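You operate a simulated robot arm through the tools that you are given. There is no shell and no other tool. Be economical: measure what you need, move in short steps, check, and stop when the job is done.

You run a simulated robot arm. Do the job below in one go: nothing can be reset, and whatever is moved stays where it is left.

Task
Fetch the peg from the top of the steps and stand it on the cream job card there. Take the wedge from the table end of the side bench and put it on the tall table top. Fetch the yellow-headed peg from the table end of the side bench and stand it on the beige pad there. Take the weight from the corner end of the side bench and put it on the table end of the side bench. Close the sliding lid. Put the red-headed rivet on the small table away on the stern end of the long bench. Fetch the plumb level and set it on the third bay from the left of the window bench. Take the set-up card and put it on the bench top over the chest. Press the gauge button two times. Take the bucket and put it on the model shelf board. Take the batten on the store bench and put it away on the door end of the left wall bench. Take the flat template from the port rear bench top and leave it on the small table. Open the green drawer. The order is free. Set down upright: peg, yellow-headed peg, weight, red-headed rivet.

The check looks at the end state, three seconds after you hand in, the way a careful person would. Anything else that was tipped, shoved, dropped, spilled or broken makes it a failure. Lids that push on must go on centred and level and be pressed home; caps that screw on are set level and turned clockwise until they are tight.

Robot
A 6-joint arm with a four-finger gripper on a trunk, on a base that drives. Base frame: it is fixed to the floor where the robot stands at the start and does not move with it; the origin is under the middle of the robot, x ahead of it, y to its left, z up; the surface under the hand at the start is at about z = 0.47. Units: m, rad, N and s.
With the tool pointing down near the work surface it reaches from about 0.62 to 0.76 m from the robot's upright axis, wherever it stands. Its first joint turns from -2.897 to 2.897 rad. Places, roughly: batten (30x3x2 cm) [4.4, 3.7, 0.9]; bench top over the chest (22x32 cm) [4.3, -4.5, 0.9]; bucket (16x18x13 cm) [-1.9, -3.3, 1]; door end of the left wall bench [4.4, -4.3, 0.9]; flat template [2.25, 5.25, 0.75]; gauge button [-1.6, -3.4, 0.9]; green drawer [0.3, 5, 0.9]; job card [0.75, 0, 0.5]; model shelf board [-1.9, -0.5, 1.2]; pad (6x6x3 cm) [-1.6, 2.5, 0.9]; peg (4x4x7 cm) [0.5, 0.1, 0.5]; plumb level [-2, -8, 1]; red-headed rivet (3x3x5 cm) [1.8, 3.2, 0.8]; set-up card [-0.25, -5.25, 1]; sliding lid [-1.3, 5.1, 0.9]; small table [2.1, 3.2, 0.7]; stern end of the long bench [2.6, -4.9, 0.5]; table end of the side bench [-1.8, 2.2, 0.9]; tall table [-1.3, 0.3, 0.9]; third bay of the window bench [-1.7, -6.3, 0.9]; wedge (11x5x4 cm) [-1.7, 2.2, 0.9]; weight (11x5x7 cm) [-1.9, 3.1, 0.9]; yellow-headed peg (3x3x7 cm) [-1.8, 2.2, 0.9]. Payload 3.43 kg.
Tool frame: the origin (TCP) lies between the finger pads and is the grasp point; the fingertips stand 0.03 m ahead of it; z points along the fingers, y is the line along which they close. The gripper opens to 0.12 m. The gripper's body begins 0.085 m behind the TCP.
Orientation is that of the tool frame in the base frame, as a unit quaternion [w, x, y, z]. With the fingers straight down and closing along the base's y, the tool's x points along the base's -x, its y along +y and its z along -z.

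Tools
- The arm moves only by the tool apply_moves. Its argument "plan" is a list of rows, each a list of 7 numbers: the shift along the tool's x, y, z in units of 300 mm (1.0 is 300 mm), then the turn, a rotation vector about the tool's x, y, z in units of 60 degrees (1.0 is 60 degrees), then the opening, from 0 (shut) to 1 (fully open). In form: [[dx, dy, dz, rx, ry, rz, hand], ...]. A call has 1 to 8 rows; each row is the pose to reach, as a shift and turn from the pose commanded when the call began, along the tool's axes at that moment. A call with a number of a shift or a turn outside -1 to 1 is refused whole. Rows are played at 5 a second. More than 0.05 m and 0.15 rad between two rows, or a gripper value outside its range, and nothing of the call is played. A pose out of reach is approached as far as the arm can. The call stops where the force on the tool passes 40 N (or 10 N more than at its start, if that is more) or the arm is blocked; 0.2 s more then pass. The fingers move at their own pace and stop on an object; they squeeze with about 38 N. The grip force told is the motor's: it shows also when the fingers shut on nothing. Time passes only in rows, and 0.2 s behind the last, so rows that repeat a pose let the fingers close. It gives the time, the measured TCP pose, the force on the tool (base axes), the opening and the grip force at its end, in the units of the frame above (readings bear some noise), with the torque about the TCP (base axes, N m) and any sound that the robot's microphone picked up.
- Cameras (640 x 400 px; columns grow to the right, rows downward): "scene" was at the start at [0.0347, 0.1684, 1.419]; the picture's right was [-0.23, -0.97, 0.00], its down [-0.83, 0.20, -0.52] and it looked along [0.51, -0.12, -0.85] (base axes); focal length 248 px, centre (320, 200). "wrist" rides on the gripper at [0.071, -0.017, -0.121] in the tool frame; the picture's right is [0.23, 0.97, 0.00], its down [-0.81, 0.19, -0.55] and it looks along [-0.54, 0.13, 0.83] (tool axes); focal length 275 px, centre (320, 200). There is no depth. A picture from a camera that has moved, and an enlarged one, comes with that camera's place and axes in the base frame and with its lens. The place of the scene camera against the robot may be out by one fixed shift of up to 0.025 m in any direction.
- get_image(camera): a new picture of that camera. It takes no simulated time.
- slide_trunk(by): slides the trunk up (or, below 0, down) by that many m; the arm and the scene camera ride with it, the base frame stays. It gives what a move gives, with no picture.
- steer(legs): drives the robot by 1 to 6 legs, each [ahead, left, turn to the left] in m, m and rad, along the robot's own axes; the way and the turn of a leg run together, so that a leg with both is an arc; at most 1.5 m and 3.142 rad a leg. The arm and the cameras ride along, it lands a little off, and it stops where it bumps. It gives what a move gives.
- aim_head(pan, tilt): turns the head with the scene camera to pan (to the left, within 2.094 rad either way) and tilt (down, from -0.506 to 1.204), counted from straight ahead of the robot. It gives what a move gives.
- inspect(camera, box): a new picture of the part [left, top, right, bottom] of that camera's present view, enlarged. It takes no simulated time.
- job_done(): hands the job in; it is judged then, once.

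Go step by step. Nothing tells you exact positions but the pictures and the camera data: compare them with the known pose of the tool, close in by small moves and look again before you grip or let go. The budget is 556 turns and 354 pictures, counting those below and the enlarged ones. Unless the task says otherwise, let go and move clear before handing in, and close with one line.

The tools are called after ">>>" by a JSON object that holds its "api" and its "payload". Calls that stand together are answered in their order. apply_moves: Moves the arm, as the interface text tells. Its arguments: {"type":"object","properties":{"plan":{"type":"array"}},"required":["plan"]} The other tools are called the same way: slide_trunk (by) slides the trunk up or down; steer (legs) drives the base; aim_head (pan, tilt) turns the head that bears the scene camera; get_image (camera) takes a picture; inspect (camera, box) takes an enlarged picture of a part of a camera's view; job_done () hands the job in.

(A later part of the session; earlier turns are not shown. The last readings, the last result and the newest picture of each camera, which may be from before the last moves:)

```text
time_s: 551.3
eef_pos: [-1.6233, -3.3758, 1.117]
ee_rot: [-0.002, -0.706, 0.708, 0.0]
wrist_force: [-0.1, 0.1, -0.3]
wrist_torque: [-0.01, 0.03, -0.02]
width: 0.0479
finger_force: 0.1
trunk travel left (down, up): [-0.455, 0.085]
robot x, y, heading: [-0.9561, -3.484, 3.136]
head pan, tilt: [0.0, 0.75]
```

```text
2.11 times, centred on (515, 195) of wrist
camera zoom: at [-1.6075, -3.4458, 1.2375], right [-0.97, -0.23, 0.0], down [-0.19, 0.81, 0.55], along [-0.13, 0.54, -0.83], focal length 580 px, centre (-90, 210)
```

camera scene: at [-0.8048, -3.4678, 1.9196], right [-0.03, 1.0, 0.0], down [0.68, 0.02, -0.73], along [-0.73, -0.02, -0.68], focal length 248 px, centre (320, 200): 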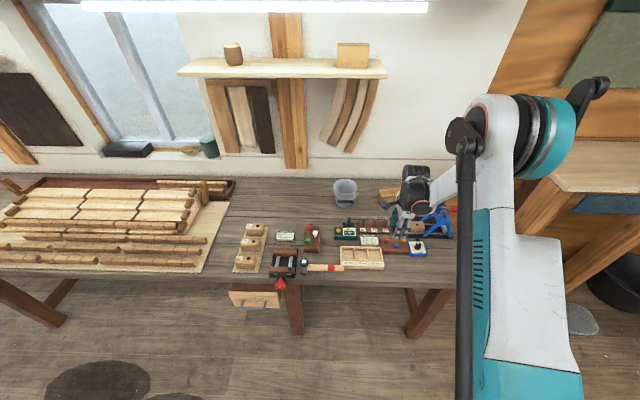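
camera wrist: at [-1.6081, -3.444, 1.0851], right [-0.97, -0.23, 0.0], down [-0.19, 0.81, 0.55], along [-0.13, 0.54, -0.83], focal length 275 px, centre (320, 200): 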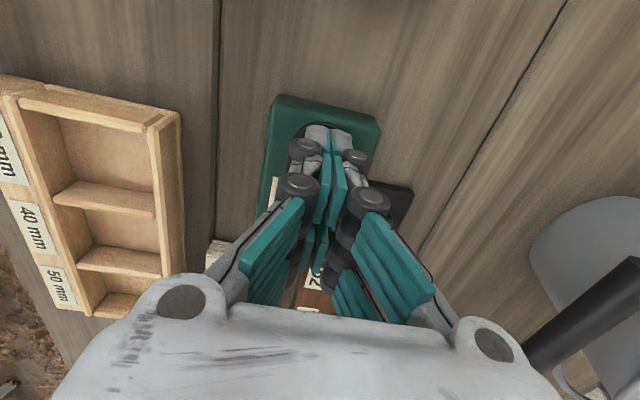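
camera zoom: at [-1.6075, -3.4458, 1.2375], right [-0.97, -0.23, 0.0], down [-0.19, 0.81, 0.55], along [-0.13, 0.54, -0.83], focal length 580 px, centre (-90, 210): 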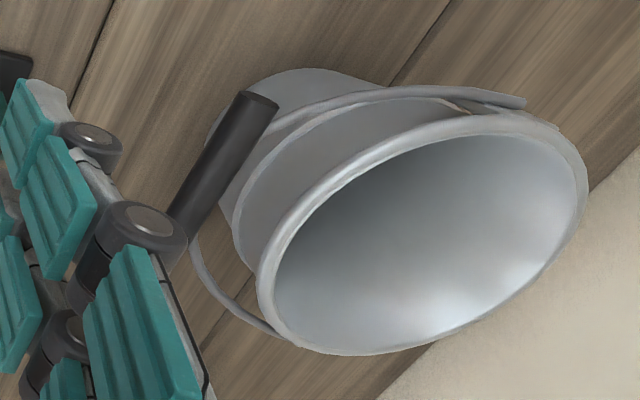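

The bail looks fixed, standing just in front of the near rim. I'll clamp the near wall and the bail bar together: one finger inside the bucket, one outside the bar. I move over it with the hand open.

>>> {"api": "steer", "payload": {"legs": [[0.1, 0, 0]]}}

>>> {"api": "apply_moves", "payload": {"plan": [[-0.04, 0.08, 0, 0, 0, 0, 0.6], [-0.07, 0.17, 0, 0, 0, 0, 0.85], [-0.1, 0.26, 0, 0, 0, 0, 0.85]]}}

>>> {"api": "get_image", "payload": {"camera": "wrist"}}

>>> {"api": "inspect", "payload": {"camera": "scene", "box": [330, 150, 450, 260]}}

```text
time_s: 552.4
eef_pos: [-1.7259, -3.3749, 1.1156]
ee_rot: [-0.001, -0.707, 0.707, 0.0]
wrist_force: [-0.7, 0.1, -0.9]
wrist_torque: [0.01, -0.07, 0.0]
width: 0.048
finger_force: 0.1
trunk travel left (down, up): [-0.455, 0.085]
robot x, y, heading: [-1.0574, -3.4853, 3.136]
head pan, tilt: [0.0, 0.75]
```

```text
time_s: 553.2
eef_pos: [-1.8022, -3.3441, 1.1146]
ee_rot: [-0.002, -0.706, 0.708, -0.001]
wrist_force: [0.0, 0.7, -0.3]
wrist_torque: [-0.05, -0.06, 0.0]
width: 0.1019
finger_force: 0.0
trunk travel left (down, up): [-0.455, 0.085]
robot x, y, heading: [-1.0531, -3.4864, 3.138]
head pan, tilt: [0.0, 0.75]
```

```text
192 pictures are left
camera wrist: at [-1.786, -3.4136, 1.2355], right [-0.97, -0.23, 0.0], down [-0.19, 0.81, 0.55], along [-0.13, 0.54, -0.83], focal length 275 px, centre (320, 200)
```

wrist: 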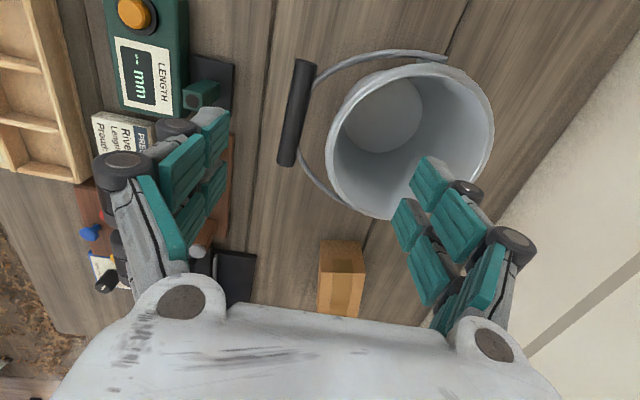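

```text
3.64 times, centred on (390, 205) of scene
camera zoom: at [-1.1346, -3.7008, 1.8695], right [0.01, 1.0, 0.0], down [0.68, 0.0, -0.73], along [-0.73, 0.0, -0.68], focal length 901 px, centre (66, 182)
```

zoom: 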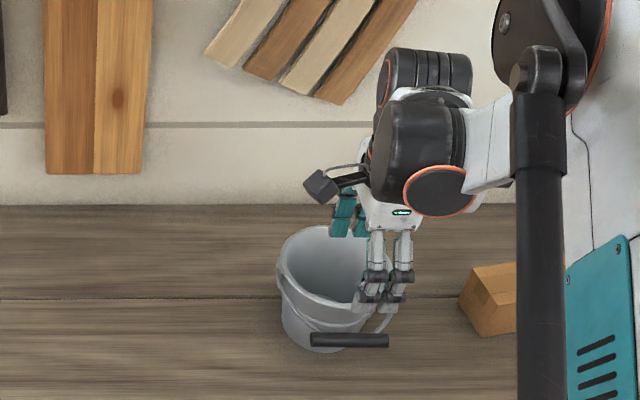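

The view confirms it: bar at x≈-1.783, near rim at x≈-1.816. I descend with one finger inside the bucket and one outside the bar, then close.

>>> {"api": "apply_moves", "payload": {"plan": [[0, 0, 0.13, 0, 0, 0, 0.85], [0, 0, 0.27, 0, 0, 0, 0.85], [0, 0, 0.37, 0, 0, 0, 0.85], [0, 0, 0.44, 0, 0, 0, 0.85], [0, 0, 0.44, 0, 0, 0, 0.85]]}}

>>> {"api": "get_image", "payload": {"camera": "wrist"}}

```text
time_s: 554.4
eef_pos: [-1.8017, -3.3449, 0.9842]
ee_rot: [-0.001, -0.707, 0.708, 0.0]
wrist_force: [0.3, -0.4, -0.8]
wrist_torque: [-0.03, -0.03, 0.04]
width: 0.102
finger_force: 0.1
trunk travel left (down, up): [-0.455, 0.085]
robot x, y, heading: [-1.0606, -3.4871, 3.133]
head pan, tilt: [0.0, 0.75]
```

```text
190 pictures are left
camera wrist: at [-1.7853, -3.4151, 1.1043], right [-0.97, -0.23, 0.0], down [-0.19, 0.81, 0.55], along [-0.13, 0.54, -0.83], focal length 275 px, centre (320, 200)
```

wrist: 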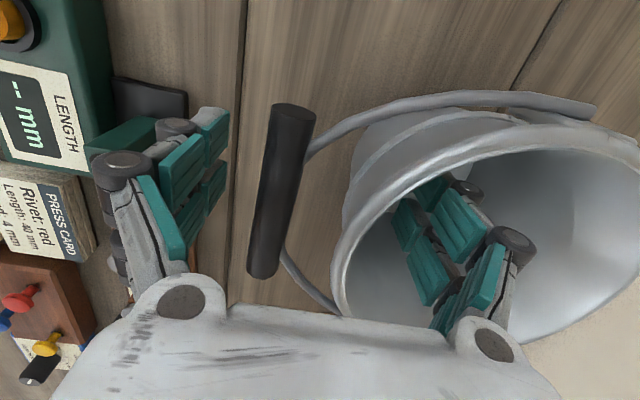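

Both fingers are placed right. I close.

>>> {"api": "apply_moves", "payload": {"plan": [[0, 0, 0, 0, 0, 0, 0.5], [0, 0, 0, 0, 0, 0, 0.2], [0, 0, 0, 0, 0, 0, 0.1], [0, 0, 0, 0, 0, 0, 0.1]]}}

>>> {"api": "get_image", "payload": {"camera": "wrist"}}

```text
time_s: 555.4
eef_pos: [-1.802, -3.3442, 0.9837]
ee_rot: [-0.002, -0.706, 0.708, 0.0]
wrist_force: [-4.9, 4.8, 15.1]
wrist_torque: [-0.27, 1.95, -0.65]
width: 0.0632
finger_force: 37.7
trunk travel left (down, up): [-0.455, 0.085]
robot x, y, heading: [-1.0542, -3.4831, 3.137]
head pan, tilt: [0.0, 0.75]
```

```text
189 pictures are left
camera wrist: at [-1.7849, -3.4145, 1.1053], right [-0.97, -0.23, 0.0], down [-0.19, 0.81, 0.55], along [-0.13, 0.54, -0.83], focal length 275 px, centre (320, 200)
```

wrist: 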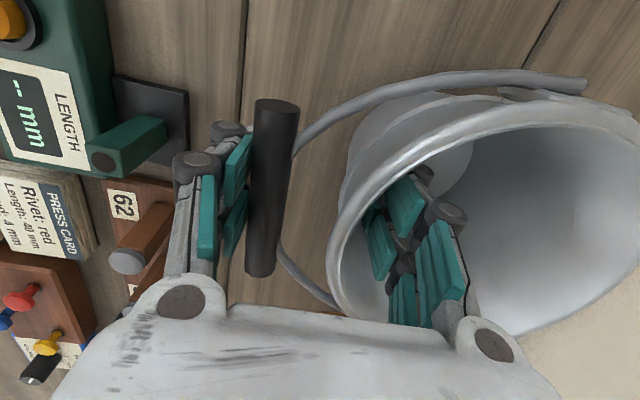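

It is clamped. I lift 1.5 cm as a test.

>>> {"api": "apply_moves", "payload": {"plan": [[0, 0, -0.02, 0, 0, 0, 0.1], [0, 0, -0.05, 0, 0, 0, 0.1], [0, 0, -0.08, 0, 0, 0, 0.1], [0, 0, -0.08, 0, 0, 0, 0.1]]}}

>>> {"api": "get_image", "payload": {"camera": "wrist"}}

>>> {"api": "inspect", "payload": {"camera": "scene", "box": [330, 150, 450, 260]}}

```text
time_s: 556.4
eef_pos: [-1.8006, -3.3449, 1.0093]
ee_rot: [-0.001, -0.707, 0.708, -0.001]
wrist_force: [-0.9, -0.3, -2.8]
wrist_torque: [0.03, -0.17, 0.01]
width: 0.0571
finger_force: 38.0
trunk travel left (down, up): [-0.455, 0.085]
robot x, y, heading: [-1.057, -3.4871, 3.135]
head pan, tilt: [0.0, 0.75]
```

```text
188 pictures are left
camera wrist: at [-1.7845, -3.4148, 1.1287], right [-0.97, -0.23, 0.0], down [-0.19, 0.81, 0.55], along [-0.13, 0.54, -0.83], focal length 275 px, centre (320, 200)
```

wrist: 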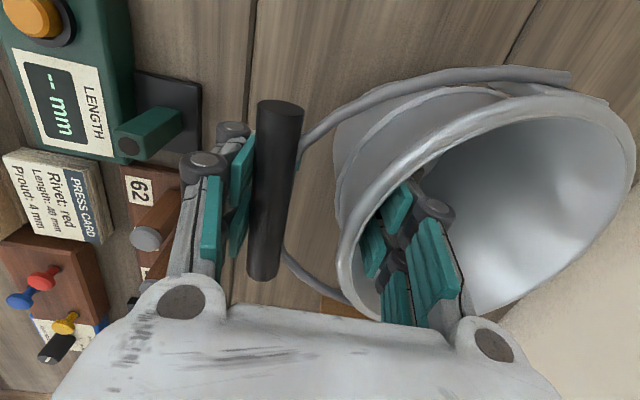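

```text
3.64 times, centred on (390, 205) of scene
camera zoom: at [-1.1333, -3.7013, 1.8695], right [0.01, 1.0, 0.0], down [0.68, 0.0, -0.73], along [-0.73, 0.0, -0.68], focal length 901 px, centre (66, 182)
```

zoom: 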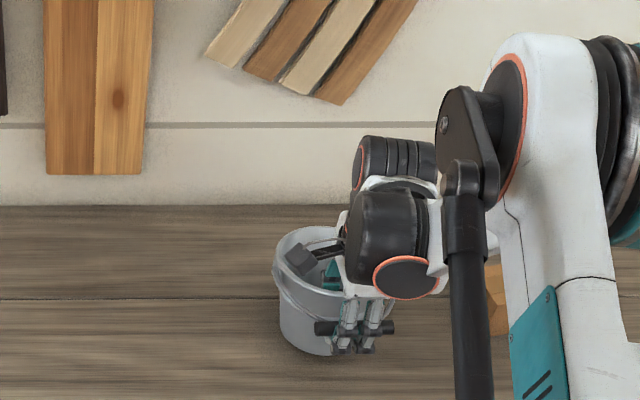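

The bucket is light (about 3 N) and hangs level. I lift it higher.

>>> {"api": "apply_moves", "payload": {"plan": [[0, 0, -0.1, 0, 0, 0, 0.1], [0, 0, -0.2, 0, 0, 0, 0.1], [0, 0, -0.3, 0, 0, 0, 0.1], [0, 0, -0.4, 0, 0, 0, 0.1]]}}

>>> {"api": "slide_trunk", "payload": {"by": 0.08}}

>>> {"api": "get_image", "payload": {"camera": "wrist"}}

>>> {"api": "inspect", "payload": {"camera": "scene", "box": [330, 130, 470, 270]}}

```text
time_s: 557.4
eef_pos: [-1.8044, -3.3449, 1.1291]
ee_rot: [-0.001, -0.706, 0.708, 0.0]
wrist_force: [0.8, 0.0, -2.3]
wrist_torque: [-0.02, -0.12, -0.03]
width: 0.0571
finger_force: 38.3
trunk travel left (down, up): [-0.455, 0.085]
robot x, y, heading: [-1.0564, -3.4868, 3.138]
head pan, tilt: [0.0, 0.75]
```

```text
time_s: 558.6
eef_pos: [-1.8041, -3.3443, 1.2088]
ee_rot: [-0.001, -0.706, 0.708, 0.001]
wrist_force: [-0.2, 0.5, -2.2]
wrist_torque: [0.02, -0.14, 0.0]
width: 0.057
finger_force: 38.0
trunk travel left (down, up): [-0.535, 0.005]
robot x, y, heading: [-1.057, -3.4835, 3.131]
head pan, tilt: [0.0, 0.75]
```

```text
186 pictures are left
camera wrist: at [-1.7874, -3.4145, 1.3286], right [-0.97, -0.23, 0.0], down [-0.19, 0.81, 0.55], along [-0.13, 0.54, -0.83], focal length 275 px, centre (320, 200)
```

wrist: 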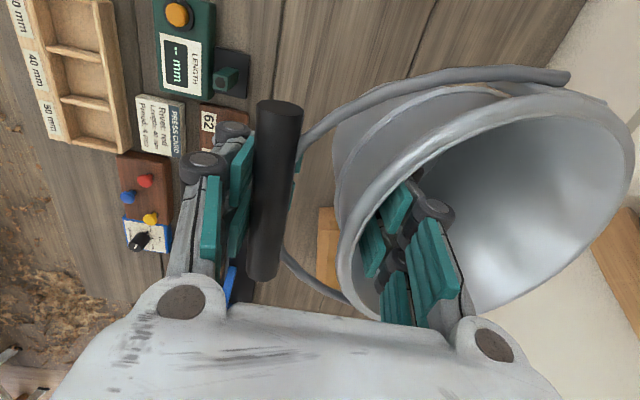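

```text
2.86 times, centred on (400, 200) of scene
camera zoom: at [-1.1334, -3.7012, 1.9494], right [0.01, 1.0, 0.0], down [0.68, 0.0, -0.73], along [-0.73, 0.0, -0.68], focal length 708 px, centre (91, 200)
```

zoom: 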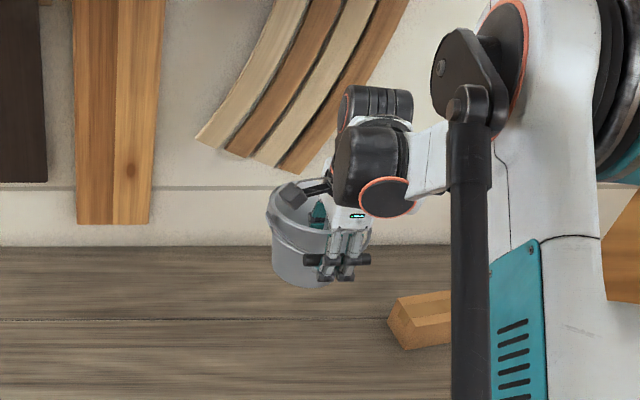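

Held well. I back away from the bench and strafe north to the model shelf.

>>> {"api": "steer", "payload": {"legs": [[-0.42, 0, 0], [0, -1.4, 0], [0, -0.7, 0]]}}

>>> {"api": "get_image", "payload": {"camera": "scene"}}

```text
time_s: 571.5
eef_pos: [-1.4113, -1.2266, 1.209]
ee_rot: [0.002, 0.719, -0.695, 0.001]
wrist_force: [0.1, 0.0, -3.4]
wrist_torque: [-0.05, -0.17, -0.02]
width: 0.0567
finger_force: 38.6
trunk travel left (down, up): [-0.535, 0.005]
robot x, y, heading: [-0.6584, -1.3404, -3.113]
head pan, tilt: [0.0, 0.75]
```

```text
184 pictures are left
camera scene: at [-0.7289, -1.5571, 1.9496], right [-0.03, 1.0, 0.0], down [0.68, 0.02, -0.73], along [-0.73, -0.02, -0.68], focal length 248 px, centre (320, 200)
```

scene: 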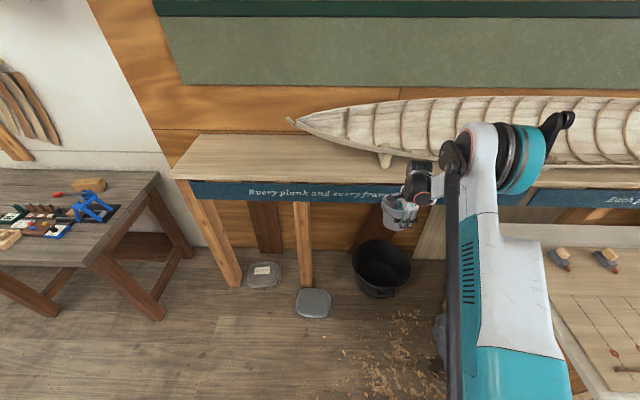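

The shelf's free end is at y≈-2.0, left of the model. I raise the arm and check how the bucket hangs.

>>> {"api": "apply_moves", "payload": {"plan": [[0, 0, -0.15, 0, 0, 0, 0.1], [0, 0, -0.3, 0, 0, 0, 0.1], [0, 0, -0.45, 0, 0, 0, 0.1], [0, 0, -0.6, 0, 0, 0, 0.1]]}}

>>> {"api": "steer", "payload": {"legs": [[0, 0.77, -0.03]]}}

>>> {"api": "get_image", "payload": {"camera": "scene"}}

```text
time_s: 572.5
eef_pos: [-1.4088, -1.2313, 1.388]
ee_rot: [0.002, 0.719, -0.694, -0.001]
wrist_force: [0.1, -0.4, -2.2]
wrist_torque: [0.02, -0.09, 0.0]
width: 0.0569
finger_force: 38.2
trunk travel left (down, up): [-0.535, 0.005]
robot x, y, heading: [-0.6588, -1.338, -3.113]
head pan, tilt: [0.0, 0.75]
```

```text
time_s: 576.6
eef_pos: [-1.3986, -1.9738, 1.386]
ee_rot: [-0.001, -0.703, 0.712, 0.0]
wrist_force: [-0.6, -0.1, -2.9]
wrist_torque: [0.02, -0.15, 0.01]
width: 0.0569
finger_force: 37.9
trunk travel left (down, up): [-0.535, 0.005]
robot x, y, heading: [-0.6543, -2.1157, 3.125]
head pan, tilt: [0.0, 0.75]
```

```text
183 pictures are left
camera scene: at [-0.7333, -2.3349, 1.9494], right [0.02, 1.0, 0.0], down [0.68, -0.01, -0.73], along [-0.73, 0.01, -0.68], focal length 248 px, centre (320, 200)
```

scene: 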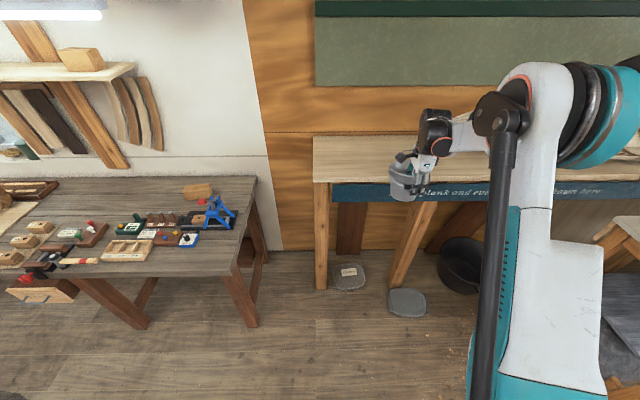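

The shelf top is about z 1.16, with its front edge near x -1.72. I drive forward to bring the bucket over it.

>>> {"api": "steer", "payload": {"legs": [[0.37, 0, 0]]}}

>>> {"api": "get_image", "payload": {"camera": "scene"}}

>>> {"api": "get_image", "payload": {"camera": "wrist"}}

```text
time_s: 579.0
eef_pos: [-1.7761, -1.9533, 1.3856]
ee_rot: [-0.002, -0.698, 0.716, 0.0]
wrist_force: [-1.0, -0.1, -2.1]
wrist_torque: [-0.04, -0.17, 0.01]
width: 0.0567
finger_force: 37.9
trunk travel left (down, up): [-0.535, 0.005]
robot x, y, heading: [-1.0375, -2.1102, 3.114]
head pan, tilt: [0.0, 0.75]
```

```text
182 pictures are left
camera scene: at [-1.1161, -2.3239, 1.9494], right [0.03, 1.0, 0.0], down [0.68, -0.02, -0.73], along [-0.73, 0.02, -0.68], focal length 248 px, centre (320, 200)
```

scene: 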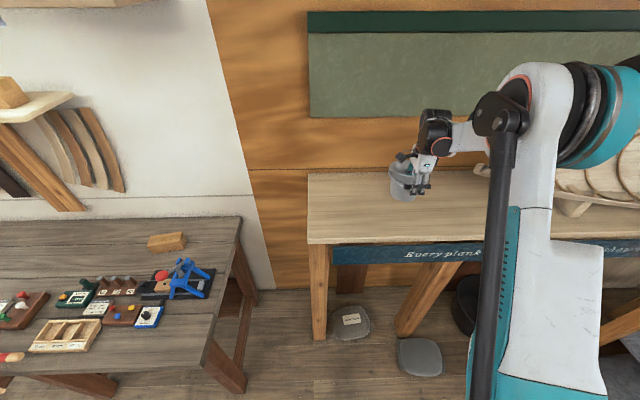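

```text
181 pictures are left
camera wrist: at [-1.7617, -2.0235, 1.5051], right [-0.98, -0.2, 0.0], down [-0.17, 0.82, 0.55], along [-0.11, 0.54, -0.83], focal length 275 px, centre (320, 200)
```

wrist: 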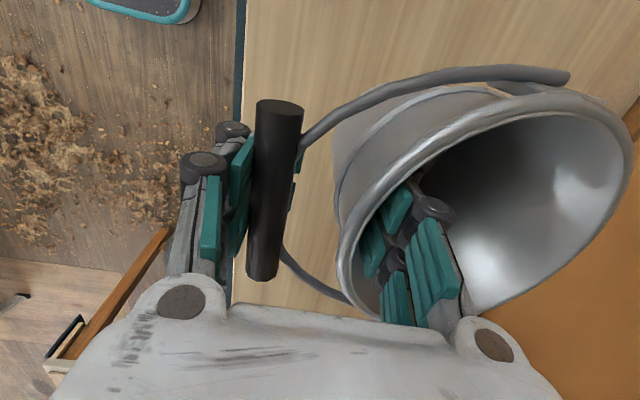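

>>> {"api": "apply_moves", "payload": {"plan": [[0, 0, 0.1, 0, 0, 0, 0.1], [0, 0, 0.2, 0, 0, 0, 0.1], [0, 0, 0.27, 0, 0, 0, 0.1], [0, 0, 0.28, 0, 0, 0, 0.1]]}}

>>> {"api": "inspect", "payload": {"camera": "scene", "box": [340, 120, 480, 260]}}

```text
time_s: 580.0
eef_pos: [-1.7757, -1.954, 1.3038]
ee_rot: [-0.001, -0.697, 0.717, 0.001]
wrist_force: [1.5, 0.3, 8.2]
wrist_torque: [0.06, 1.04, -0.07]
width: 0.0566
finger_force: 38.3
trunk travel left (down, up): [-0.535, 0.005]
robot x, y, heading: [-1.033, -2.1071, 3.106]
head pan, tilt: [0.0, 0.75]
```

```text
2.86 times, centred on (410, 190) of scene
camera zoom: at [-1.1135, -2.3241, 1.9497], right [0.03, 1.0, 0.0], down [0.68, -0.02, -0.73], along [-0.73, 0.02, -0.68], focal length 708 px, centre (63, 229)
```

zoom: 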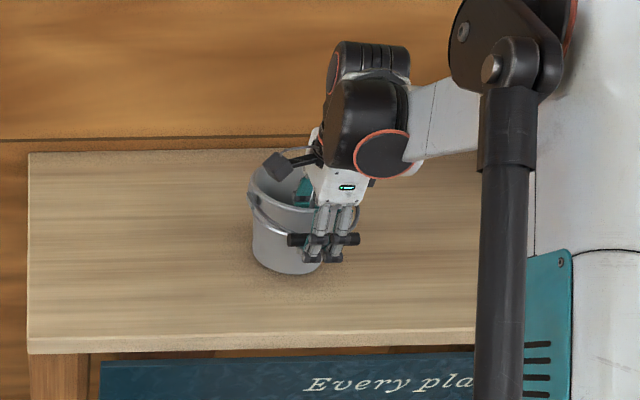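

The bucket just touches (8 N). I lower 2 mm more, then open.

>>> {"api": "apply_moves", "payload": {"plan": [[0, 0, 0.008, 0, 0, 0, 0.1], [0, 0, 0.008, 0, 0, 0, 0.1]]}}

>>> {"api": "get_image", "payload": {"camera": "wrist"}}

```text
time_s: 580.6
eef_pos: [-1.7752, -1.9531, 1.3016]
ee_rot: [-0.002, -0.697, 0.717, 0.0]
wrist_force: [-1.1, -0.9, 13.2]
wrist_torque: [-0.1, 1.72, 0.14]
width: 0.0568
finger_force: 38.0
trunk travel left (down, up): [-0.535, 0.005]
robot x, y, heading: [-1.0347, -2.1103, 3.11]
head pan, tilt: [0.0, 0.75]
```

```text
179 pictures are left
camera wrist: at [-1.7592, -2.0238, 1.4211], right [-0.98, -0.2, 0.0], down [-0.17, 0.82, 0.55], along [-0.12, 0.54, -0.83], focal length 275 px, centre (320, 200)
```

wrist: 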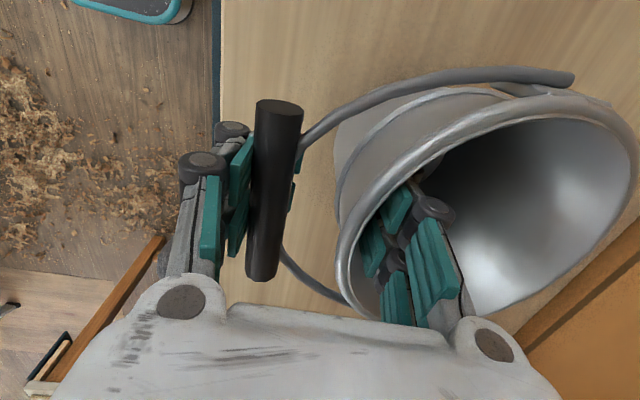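

>>> {"api": "apply_moves", "payload": {"plan": [[0, 0, 0.006, 0, 0, 0, 0.3], [0, 0, 0.006, 0, 0, 0, 0.52], [0, 0, 0.006, 0, 0, 0, 0.6], [0, 0, 0.006, 0, 0, 0, 0.7], [0, 0, 0.006, 0, 0, 0, 0.75]]}}

>>> {"api": "get_image", "payload": {"camera": "wrist"}}

>>> {"api": "inspect", "payload": {"camera": "scene", "box": [340, 120, 480, 260]}}

```text
time_s: 581.8
eef_pos: [-1.7755, -1.9532, 1.2982]
ee_rot: [-0.001, -0.698, 0.716, 0.0]
wrist_force: [-0.2, 0.0, 0.3]
wrist_torque: [-0.02, 0.01, 0.01]
width: 0.0901
finger_force: 0.1
trunk travel left (down, up): [-0.535, 0.005]
robot x, y, heading: [-1.0302, -2.1085, 3.108]
head pan, tilt: [0.0, 0.75]
```

```text
178 pictures are left
camera wrist: at [-1.7605, -2.0234, 1.4181], right [-0.98, -0.2, 0.0], down [-0.17, 0.82, 0.55], along [-0.11, 0.54, -0.83], focal length 275 px, centre (320, 200)
```

wrist: 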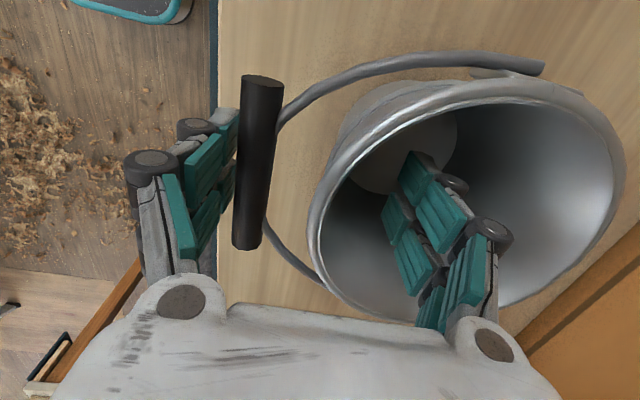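

```text
2.86 times, centred on (410, 190) of scene
camera zoom: at [-1.1145, -2.3239, 1.9495], right [0.03, 1.0, 0.0], down [0.68, -0.02, -0.73], along [-0.73, 0.02, -0.68], focal length 708 px, centre (63, 229)
```

zoom: 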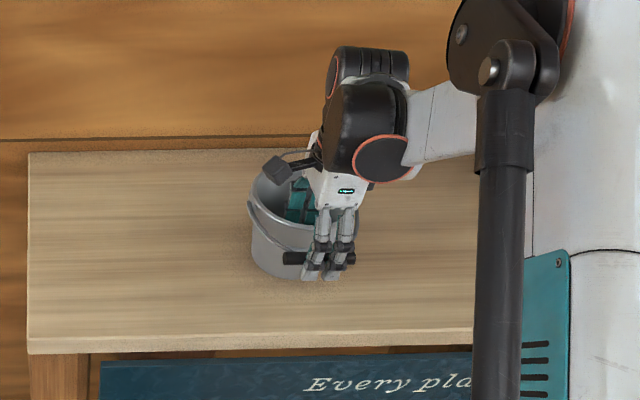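

It settled flat. I open a bit wider and rise straight out.

>>> {"api": "apply_moves", "payload": {"plan": [[0, 0, 0.0, 0, 0, 0, 0.88], [0, 0, -0.05, 0, 0, 0, 0.88], [0, 0, -0.15, 0, 0, 0, 0.88], [0, 0, -0.28, 0, 0, 0, 0.88], [0, 0, -0.4, 0, 0, 0, 0.88]]}}

>>> {"api": "steer", "payload": {"legs": [[-0.35, 0, 0]]}}

>>> {"api": "get_image", "payload": {"camera": "scene"}}

```text
time_s: 583.0
eef_pos: [-1.7755, -1.9535, 1.4163]
ee_rot: [-0.001, -0.698, 0.716, 0.0]
wrist_force: [0.2, -0.8, 1.4]
wrist_torque: [-0.01, 0.01, 0.03]
width: 0.1057
finger_force: 0.4
trunk travel left (down, up): [-0.535, 0.005]
robot x, y, heading: [-1.0351, -2.1097, 3.111]
head pan, tilt: [0.0, 0.75]
```

```text
time_s: 585.3
eef_pos: [-1.4173, -1.9636, 1.4159]
ee_rot: [-0.002, -0.697, 0.717, 0.0]
wrist_force: [0.1, 0.1, -0.5]
wrist_torque: [0.01, 0.07, 0.0]
width: 0.1056
finger_force: 0.0
trunk travel left (down, up): [-0.535, 0.005]
robot x, y, heading: [-0.6744, -2.121, 3.114]
head pan, tilt: [0.0, 0.75]
```

```text
176 pictures are left
camera scene: at [-0.7551, -2.3353, 1.9496], right [0.03, 1.0, 0.0], down [0.68, -0.02, -0.73], along [-0.73, 0.02, -0.68], focal length 248 px, centre (320, 200)
```

scene: 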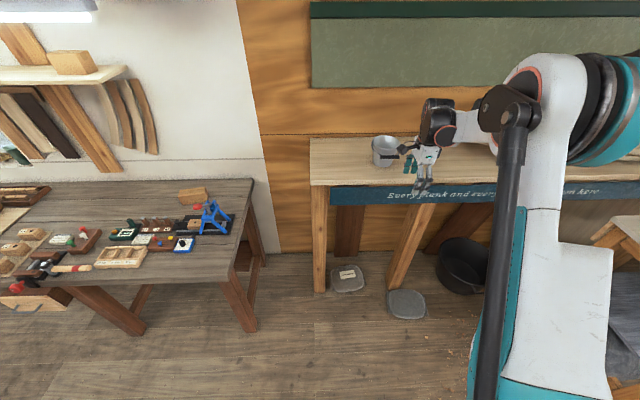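

The bucket stands on the model shelf. Next, the plumb level: I lower the trunk a bit and strafe south along the window bench.

>>> {"api": "slide_trunk", "payload": {"by": -0.15}}

>>> {"api": "steer", "payload": {"legs": [[-0.03, 0, 0.03], [0, 1.5, 0], [0, 1.5, 0], [0, 1.0, 0]]}}

>>> {"api": "aim_head", "payload": {"pan": 0.3, "tilt": 0.5}}

>>> {"api": "get_image", "payload": {"camera": "scene"}}

```text
time_s: 587.1
eef_pos: [-1.4183, -1.9659, 1.2657]
ee_rot: [-0.002, -0.698, 0.716, 0.0]
wrist_force: [0.8, -0.5, -0.1]
wrist_torque: [-0.03, 0.03, -0.01]
width: 0.1057
finger_force: 0.0
trunk travel left (down, up): [-0.385, 0.155]
robot x, y, heading: [-0.6711, -2.122, 3.109]
head pan, tilt: [0.0, 0.75]
```

```text
time_s: 607.0
eef_pos: [-1.5127, -6.0158, 1.2649]
ee_rot: [0.0, -0.692, 0.722, 0.001]
wrist_force: [-0.1, -0.8, 0.5]
wrist_torque: [0.06, -0.03, 0.02]
width: 0.1056
finger_force: 0.2
trunk travel left (down, up): [-0.385, 0.155]
robot x, y, heading: [-0.7702, -6.1796, 3.097]
head pan, tilt: [0.0, 0.75]
```

```text
time_s: 607.8
eef_pos: [-1.5132, -6.0158, 1.265]
ee_rot: [-0.001, -0.693, 0.721, 0.0]
wrist_force: [-0.1, -0.2, -1.4]
wrist_torque: [0.0, 0.02, 0.01]
width: 0.1058
finger_force: 0.1
trunk travel left (down, up): [-0.385, 0.155]
robot x, y, heading: [-0.7739, -6.1793, 3.097]
head pan, tilt: [0.3, 0.499]
```

```text
175 pictures are left
camera scene: at [-0.8601, -6.4205, 1.8214], right [-0.25, 0.97, 0.0], down [0.46, 0.12, -0.88], along [-0.85, -0.22, -0.48], focal length 248 px, centre (320, 200)
```

scene: 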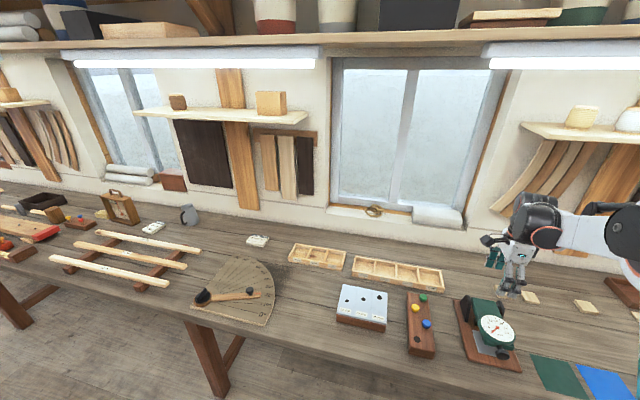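

>>> {"api": "inspect", "payload": {"camera": "scene", "box": [40, 170, 200, 290]}}

>>> {"api": "inspect", "payload": {"camera": "scene", "box": [200, 200, 460, 380]}}

```text
3.33 times, centred on (120, 230) of scene
camera zoom: at [-0.8601, -6.4205, 1.8214], right [-0.25, 0.97, 0.0], down [0.46, 0.12, -0.88], along [-0.85, -0.22, -0.48], focal length 826 px, centre (987, 100)
```

zoom: 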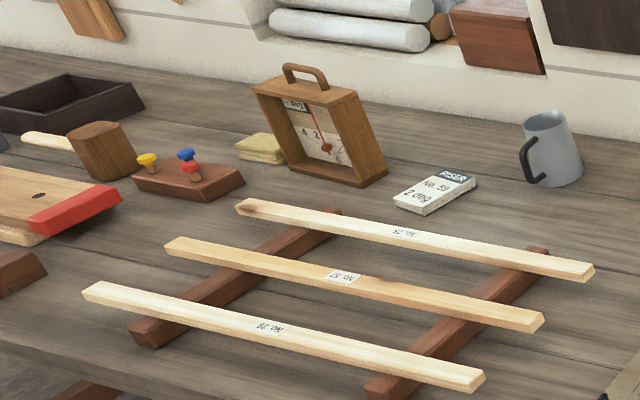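

```text
2.22 times, centred on (330, 290) of scene
camera zoom: at [-0.8601, -6.4205, 1.8214], right [-0.25, 0.97, 0.0], down [0.46, 0.12, -0.88], along [-0.85, -0.22, -0.48], focal length 551 px, centre (298, 0)
```

zoom: 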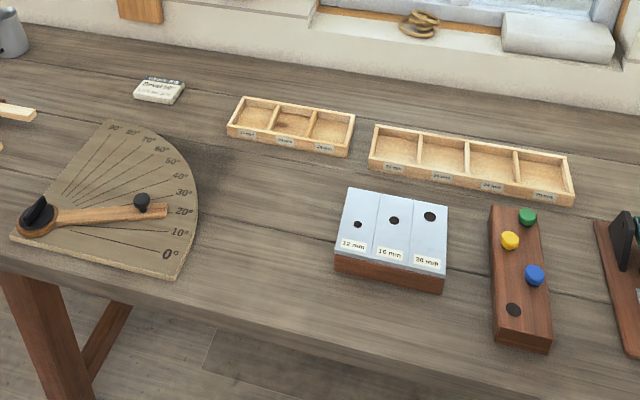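

The plumb level is the wooden frame with the dial and handle, near (-1.88, -8.03). I strafe on and face it.

>>> {"api": "steer", "payload": {"legs": [[0, 0, 0.04], [0, 1.0, 0], [0, 0.95, 0]]}}

>>> {"api": "aim_head", "payload": {"pan": 0.0, "tilt": 0.65}}

>>> {"api": "get_image", "payload": {"camera": "scene"}}

>>> {"api": "get_image", "payload": {"camera": "wrist"}}

```text
time_s: 617.9
eef_pos: [-1.5267, -7.9832, 1.2647]
ee_rot: [0.001, 0.712, -0.702, 0.0]
wrist_force: [-0.3, -0.8, 0.4]
wrist_torque: [0.01, 0.0, 0.01]
width: 0.1056
finger_force: 0.1
trunk travel left (down, up): [-0.385, 0.155]
robot x, y, heading: [-0.7769, -8.1093, -3.131]
head pan, tilt: [0.3, 0.499]
```

```text
time_s: 618.7
eef_pos: [-1.5252, -7.9835, 1.2657]
ee_rot: [0.001, 0.712, -0.702, 0.001]
wrist_force: [0.6, 0.5, -0.5]
wrist_torque: [-0.01, -0.03, -0.03]
width: 0.1058
finger_force: 0.1
trunk travel left (down, up): [-0.385, 0.155]
robot x, y, heading: [-0.7772, -8.1081, -3.138]
head pan, tilt: [0.0, 0.649]
```

```text
172 pictures are left
camera scene: at [-0.8527, -8.3256, 1.8081], right [-0.01, 1.0, 0.0], down [0.6, 0.01, -0.8], along [-0.8, -0.01, -0.6], focal length 248 px, centre (320, 200)
```

scene: 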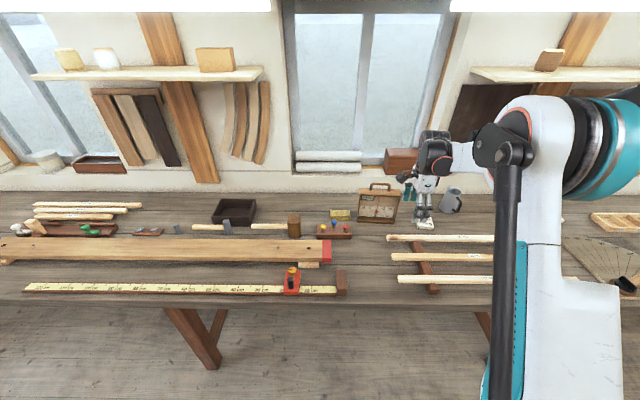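

```text
171 pictures are left
camera wrist: at [-1.5078, -8.0536, 1.3853], right [-0.97, -0.24, 0.0], down [-0.2, 0.81, 0.55], along [-0.14, 0.53, -0.83], focal length 275 px, centre (320, 200)
```

wrist: 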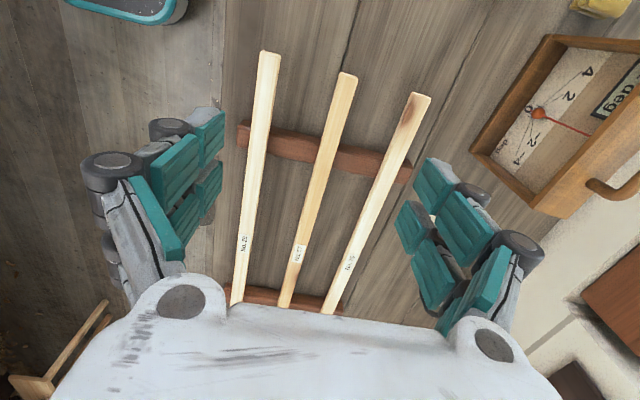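

>>> {"api": "inspect", "payload": {"camera": "scene", "box": [320, 160, 470, 260]}}

```text
4.00 times, centred on (395, 210) of scene
camera zoom: at [-0.8527, -8.3256, 1.8081], right [-0.01, 1.0, 0.0], down [0.6, 0.01, -0.8], along [-0.8, -0.01, -0.6], focal length 991 px, centre (20, 160)
```

zoom: 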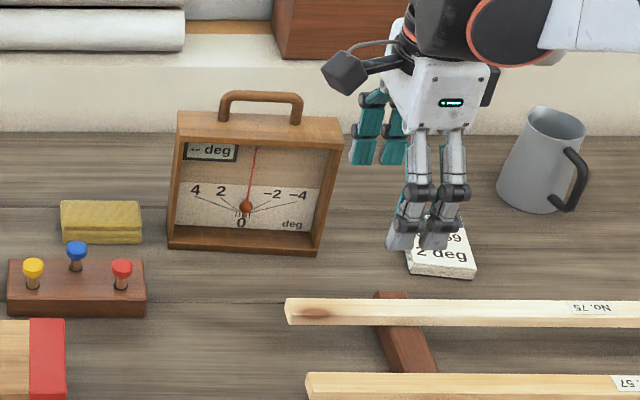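

The level faces me with its hoop handle on top, near (-1.91, -8.04, 1.12). I move closer and look with the wrist camera.

>>> {"api": "steer", "payload": {"legs": [[0.27, 0, 0]]}}

>>> {"api": "apply_moves", "payload": {"plan": [[0, 0.12, 0, 0, 0, 0, 0.5], [0.05, 0.24, 0, 0, 0, 0, 0.4], [0.1, 0.3, 0, 0, 0, 0, 0.4]]}}

>>> {"api": "get_image", "payload": {"camera": "wrist"}}

```text
time_s: 620.6
eef_pos: [-1.7989, -7.9861, 1.2654]
ee_rot: [0.001, 0.712, -0.702, 0.0]
wrist_force: [-0.4, -0.3, 0.5]
wrist_torque: [-0.02, -0.07, -0.03]
width: 0.1055
finger_force: 0.0
trunk travel left (down, up): [-0.385, 0.155]
robot x, y, heading: [-1.0451, -8.1129, -3.13]
head pan, tilt: [0.0, 0.649]
```

```text
time_s: 621.4
eef_pos: [-1.888, -8.0193, 1.2653]
ee_rot: [0.001, 0.712, -0.702, 0.0]
wrist_force: [0.2, 0.4, 0.2]
wrist_torque: [0.0, -0.05, 0.01]
width: 0.0479
finger_force: 0.1
trunk travel left (down, up): [-0.385, 0.155]
robot x, y, heading: [-1.0467, -8.1112, -3.128]
head pan, tilt: [0.0, 0.649]
```

```text
169 pictures are left
camera wrist: at [-1.8701, -8.0884, 1.3848], right [-0.97, -0.24, 0.0], down [-0.2, 0.81, 0.55], along [-0.14, 0.53, -0.83], focal length 275 px, centre (320, 200)
```

wrist: 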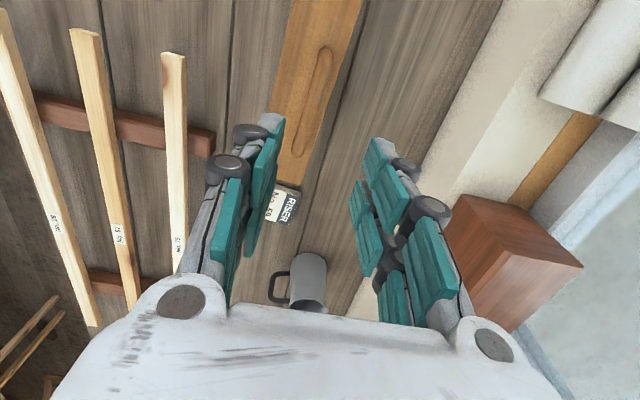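

The arm reaches fine. The handle is at about (-1.879, -8.022, 1.13). I lower by the trunk, centring on it.

>>> {"api": "apply_moves", "payload": {"plan": [[0, -0.03, 0, 0, 0, 0, 0.4], [0, -0.03, 0, 0, 0, 0, 0.4]]}}

>>> {"api": "slide_trunk", "payload": {"by": -0.09}}

>>> {"api": "get_image", "payload": {"camera": "wrist"}}

>>> {"api": "inspect", "payload": {"camera": "scene", "box": [320, 140, 470, 260]}}

```text
time_s: 622.0
eef_pos: [-1.8782, -8.018, 1.2656]
ee_rot: [0.001, 0.712, -0.702, 0.0]
wrist_force: [-0.4, 0.4, -0.4]
wrist_torque: [-0.01, -0.03, 0.0]
width: 0.048
finger_force: 0.1
trunk travel left (down, up): [-0.385, 0.155]
robot x, y, heading: [-1.0482, -8.1122, -3.131]
head pan, tilt: [0.0, 0.649]
```

```text
time_s: 623.2
eef_pos: [-1.8795, -8.018, 1.1756]
ee_rot: [0.001, 0.712, -0.702, 0.0]
wrist_force: [-0.2, 0.5, -0.2]
wrist_torque: [-0.01, 0.02, 0.0]
width: 0.0481
finger_force: 0.2
trunk travel left (down, up): [-0.295, 0.245]
robot x, y, heading: [-1.0461, -8.1134, -3.131]
head pan, tilt: [0.0, 0.649]
```

```text
168 pictures are left
camera wrist: at [-1.8601, -8.0881, 1.2956], right [-0.97, -0.24, 0.0], down [-0.2, 0.81, 0.55], along [-0.14, 0.53, -0.83], focal length 275 px, centre (320, 200)
```

wrist: 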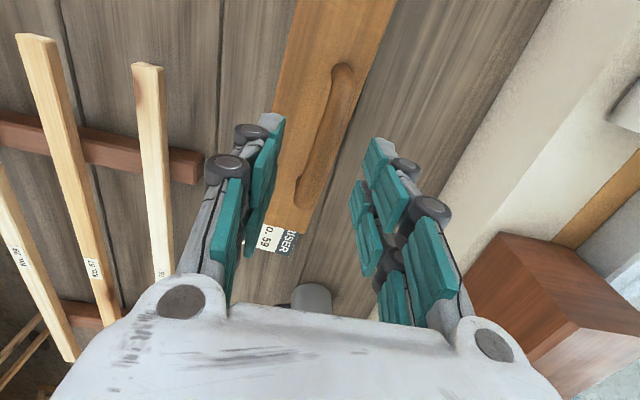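

```text
3.33 times, centred on (395, 200) of scene
camera zoom: at [-1.1256, -8.3282, 1.7182], right [-0.01, 1.0, 0.0], down [0.6, 0.01, -0.8], along [-0.8, -0.01, -0.6], focal length 826 px, centre (70, 200)
```

zoom: 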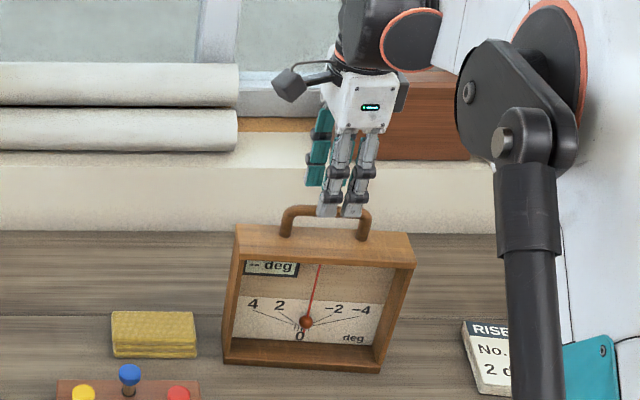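

The handle bar is at (-1.881, -8.024, 1.11). I descend with the arm, force-guarded, and close.

>>> {"api": "apply_moves", "payload": {"plan": [[0.02, 0, 0.08, 0, 0, 0, 0.4], [0.02, 0, 0.16, 0, 0, 0, 0.4], [0.02, 0, 0.22, 0, 0, 0, 0.4], [0.02, 0, 0.22, 0, 0, 0, 0.4]]}}

>>> {"api": "get_image", "payload": {"camera": "wrist"}}

```text
time_s: 624.2
eef_pos: [-1.8775, -8.0245, 1.1086]
ee_rot: [0.001, 0.712, -0.702, 0.0]
wrist_force: [0.3, 0.4, -0.4]
wrist_torque: [0.02, 0.01, 0.0]
width: 0.0479
finger_force: 0.0
trunk travel left (down, up): [-0.295, 0.245]
robot x, y, heading: [-1.0494, -8.114, -3.133]
head pan, tilt: [0.0, 0.649]
```

```text
166 pictures are left
camera wrist: at [-1.8607, -8.0937, 1.2281], right [-0.97, -0.24, 0.0], down [-0.2, 0.81, 0.55], along [-0.14, 0.53, -0.83], focal length 275 px, centre (320, 200)
```

wrist: 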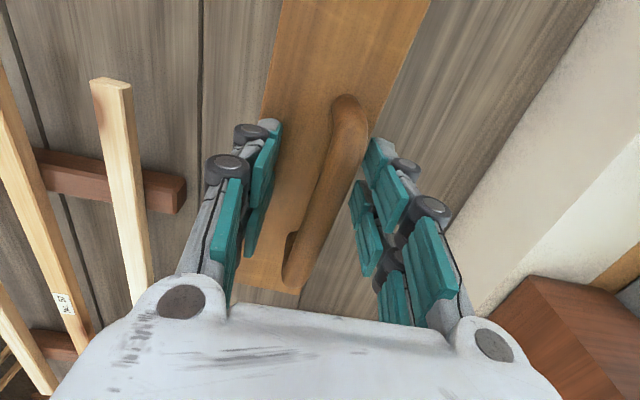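

>>> {"api": "apply_moves", "payload": {"plan": [[0, 0, 0.015, 0, 0, 0, 0.4], [0, 0, 0.015, 0, 0, 0, 0.1], [0, 0, 0.015, 0, 0, 0, 0.05], [0, 0, 0.015, 0, 0, 0, 0.05], [0, 0, -0.06, 0, 0, 0, 0.05], [0, 0, -0.15, 0, 0, 0, 0.05]]}}

>>> {"api": "get_image", "payload": {"camera": "wrist"}}

>>> {"api": "inspect", "payload": {"camera": "scene", "box": [320, 140, 470, 260]}}

```text
time_s: 625.6
eef_pos: [-1.8783, -8.0244, 1.1537]
ee_rot: [0.001, 0.712, -0.702, 0.0]
wrist_force: [-0.5, 0.9, -3.6]
wrist_torque: [-0.04, 0.02, 0.0]
width: 0.0112
finger_force: 38.1
trunk travel left (down, up): [-0.295, 0.245]
robot x, y, heading: [-1.0483, -8.1085, -3.132]
head pan, tilt: [0.0, 0.649]
```

```text
165 pictures are left
camera wrist: at [-1.8599, -8.0937, 1.2745], right [-0.97, -0.24, 0.0], down [-0.2, 0.81, 0.55], along [-0.14, 0.53, -0.83], focal length 275 px, centre (320, 200)
```

wrist: 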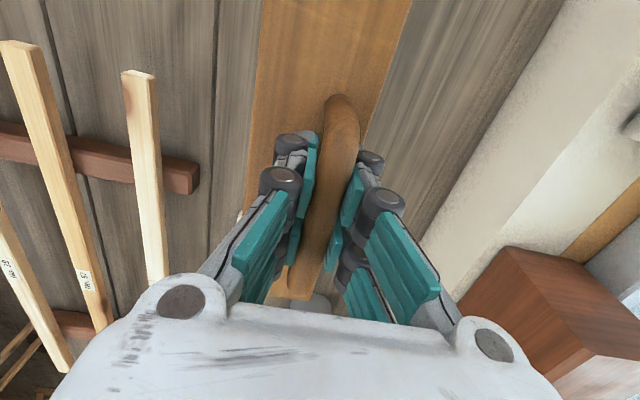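

```text
3.33 times, centred on (395, 200) of scene
camera zoom: at [-1.1258, -8.3282, 1.7181], right [-0.01, 1.0, 0.0], down [0.6, 0.01, -0.8], along [-0.8, -0.01, -0.6], focal length 826 px, centre (70, 200)
```

zoom: 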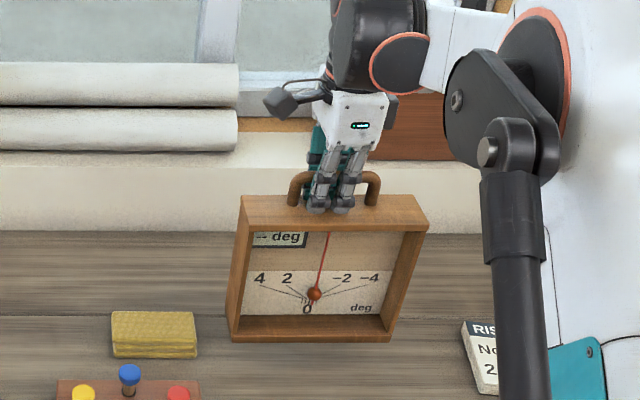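

The level hangs from its handle. I raise it, back off and carry it north to the free spot in the third bay.

>>> {"api": "slide_trunk", "payload": {"by": 0.12}}

>>> {"api": "steer", "payload": {"legs": [[-0.25, 0, 0], [0, -1.33, 0]]}}

>>> {"api": "get_image", "payload": {"camera": "scene"}}

>>> {"api": "get_image", "payload": {"camera": "wrist"}}

```text
time_s: 627.1
eef_pos: [-1.8782, -8.023, 1.274]
ee_rot: [0.001, 0.712, -0.702, -0.001]
wrist_force: [0.5, -0.4, -3.3]
wrist_torque: [-0.05, 0.03, 0.01]
width: 0.0112
finger_force: 37.8
trunk travel left (down, up): [-0.415, 0.125]
robot x, y, heading: [-1.0478, -8.11, -3.138]
head pan, tilt: [0.0, 0.649]
```

```text
time_s: 635.4
eef_pos: [-1.6438, -6.6728, 1.2743]
ee_rot: [0.001, 0.713, -0.701, -0.001]
wrist_force: [0.2, 0.3, -3.9]
wrist_torque: [-0.01, 0.04, 0.01]
width: 0.0113
finger_force: 38.4
trunk travel left (down, up): [-0.415, 0.125]
robot x, y, heading: [-0.8126, -6.7569, -3.129]
head pan, tilt: [0.0, 0.649]
```

```text
163 pictures are left
camera scene: at [-0.8903, -6.9733, 1.8381], right [-0.01, 1.0, 0.0], down [0.6, 0.01, -0.8], along [-0.8, -0.01, -0.6], focal length 248 px, centre (320, 200)
```

scene: 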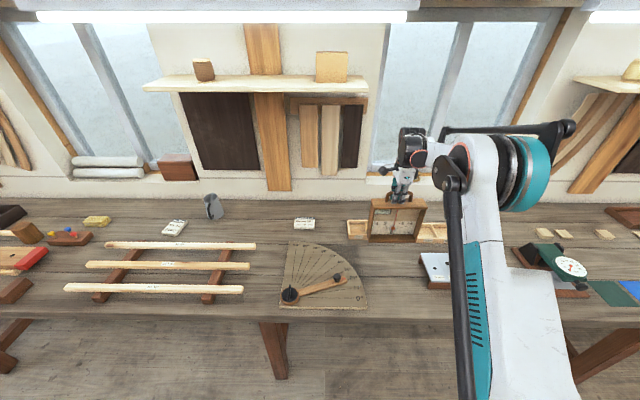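

```text
162 pictures are left
camera wrist: at [-1.6254, -6.7426, 1.3941], right [-0.97, -0.25, 0.0], down [-0.21, 0.81, 0.55], along [-0.14, 0.53, -0.83], focal length 275 px, centre (320, 200)
```

wrist: 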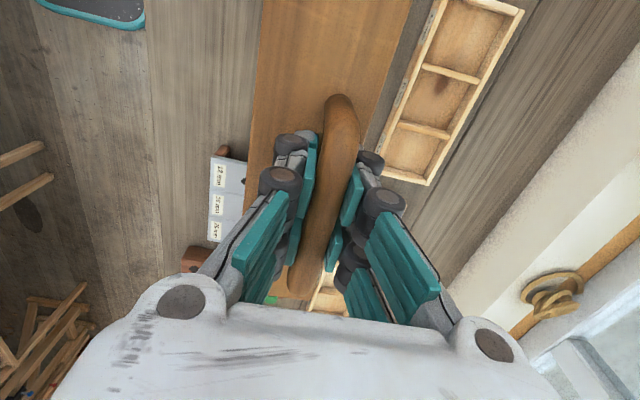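

The spot between the protractor and the hole block is free. I lower the level.

>>> {"api": "slide_trunk", "payload": {"by": -0.14}}

>>> {"api": "inspect", "payload": {"camera": "scene", "box": [320, 150, 460, 290]}}

```text
time_s: 637.0
eef_pos: [-1.6428, -6.6738, 1.1342]
ee_rot: [0.002, 0.714, -0.7, -0.001]
wrist_force: [0.1, -0.1, -3.4]
wrist_torque: [-0.04, 0.02, 0.0]
width: 0.0111
finger_force: 38.3
trunk travel left (down, up): [-0.275, 0.265]
robot x, y, heading: [-0.815, -6.7574, -3.124]
head pan, tilt: [0.0, 0.649]
```

```text
2.86 times, centred on (390, 220) of scene
camera zoom: at [-0.89, -6.9737, 1.6982], right [-0.01, 1.0, 0.0], down [0.6, 0.01, -0.8], along [-0.8, -0.01, -0.6], focal length 708 px, centre (120, 143)
```

zoom: 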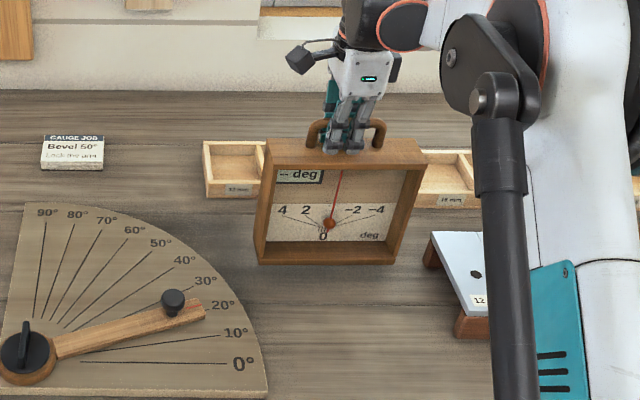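

>>> {"api": "apply_moves", "payload": {"plan": [[0, 0, 0.03, 0, 0, 0, 0.05], [0, 0, 0.06, 0, 0, 0, 0.05], [0, 0, 0.075, 0, 0, 0, 0.05], [0, 0, 0.09, 0, 0, 0, 0.05], [0, 0, 0.1, 0, 0, 0, 0.05], [0, 0, 0.11, 0, 0, 0, 0.05]]}}

>>> {"api": "inspect", "payload": {"camera": "scene", "box": [320, 150, 460, 290]}}

```text
time_s: 638.4
eef_pos: [-1.6415, -6.6735, 1.1035]
ee_rot: [0.003, 0.714, -0.7, -0.001]
wrist_force: [-7.7, 1.0, 28.9]
wrist_torque: [0.17, 0.08, -0.02]
width: 0.0114
finger_force: 38.3
trunk travel left (down, up): [-0.275, 0.265]
robot x, y, heading: [-0.8131, -6.7592, -3.129]
head pan, tilt: [0.0, 0.649]
```

```text
2.86 times, centred on (390, 220) of scene
camera zoom: at [-0.8875, -6.9741, 1.6986], right [-0.01, 1.0, 0.0], down [0.6, 0.01, -0.8], along [-0.8, -0.01, -0.6], focal length 708 px, centre (120, 143)
```

zoom: 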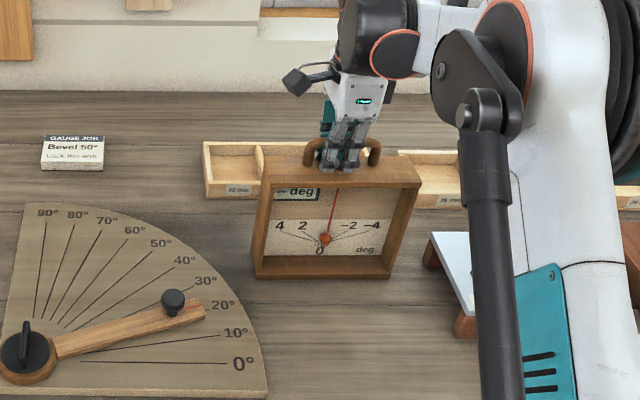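

It stands on the bench. I ease off, release and rise.

>>> {"api": "apply_moves", "payload": {"plan": [[0, 0, -0.008, 0, 0, 0, 0.05], [0, 0, -0.008, 0, 0, 0, 0.2], [0, 0, -0.008, 0, 0, 0, 0.35], [0, 0, -0.008, 0, 0, 0, 0.4], [0, 0, -0.12, 0, 0, 0, 0.4], [0, 0, -0.27, 0, 0, 0, 0.4], [0, 0, -0.4, 0, 0, 0, 0.4]]}}

>>> {"api": "get_image", "payload": {"camera": "scene"}}

```text
time_s: 640.0
eef_pos: [-1.6414, -6.6724, 1.2209]
ee_rot: [0.002, 0.714, -0.7, 0.001]
wrist_force: [-0.2, 0.4, 0.5]
wrist_torque: [-0.02, 0.01, -0.02]
width: 0.0483
finger_force: 0.1
trunk travel left (down, up): [-0.275, 0.265]
robot x, y, heading: [-0.8113, -6.7546, -3.122]
head pan, tilt: [0.0, 0.649]
```

```text
159 pictures are left
camera scene: at [-0.8894, -6.9738, 1.6981], right [-0.01, 1.0, 0.0], down [0.6, 0.01, -0.8], along [-0.8, -0.01, -0.6], focal length 248 px, centre (320, 200)
```

scene: 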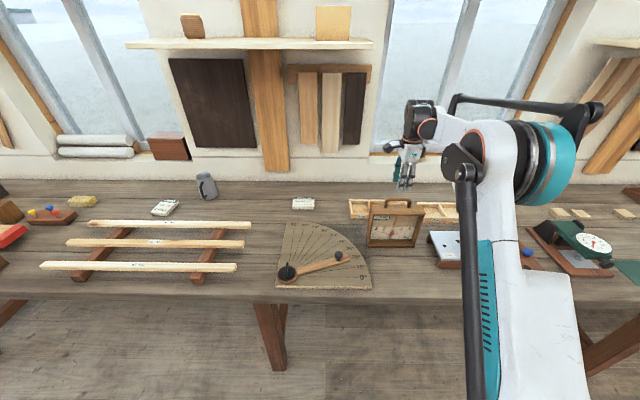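

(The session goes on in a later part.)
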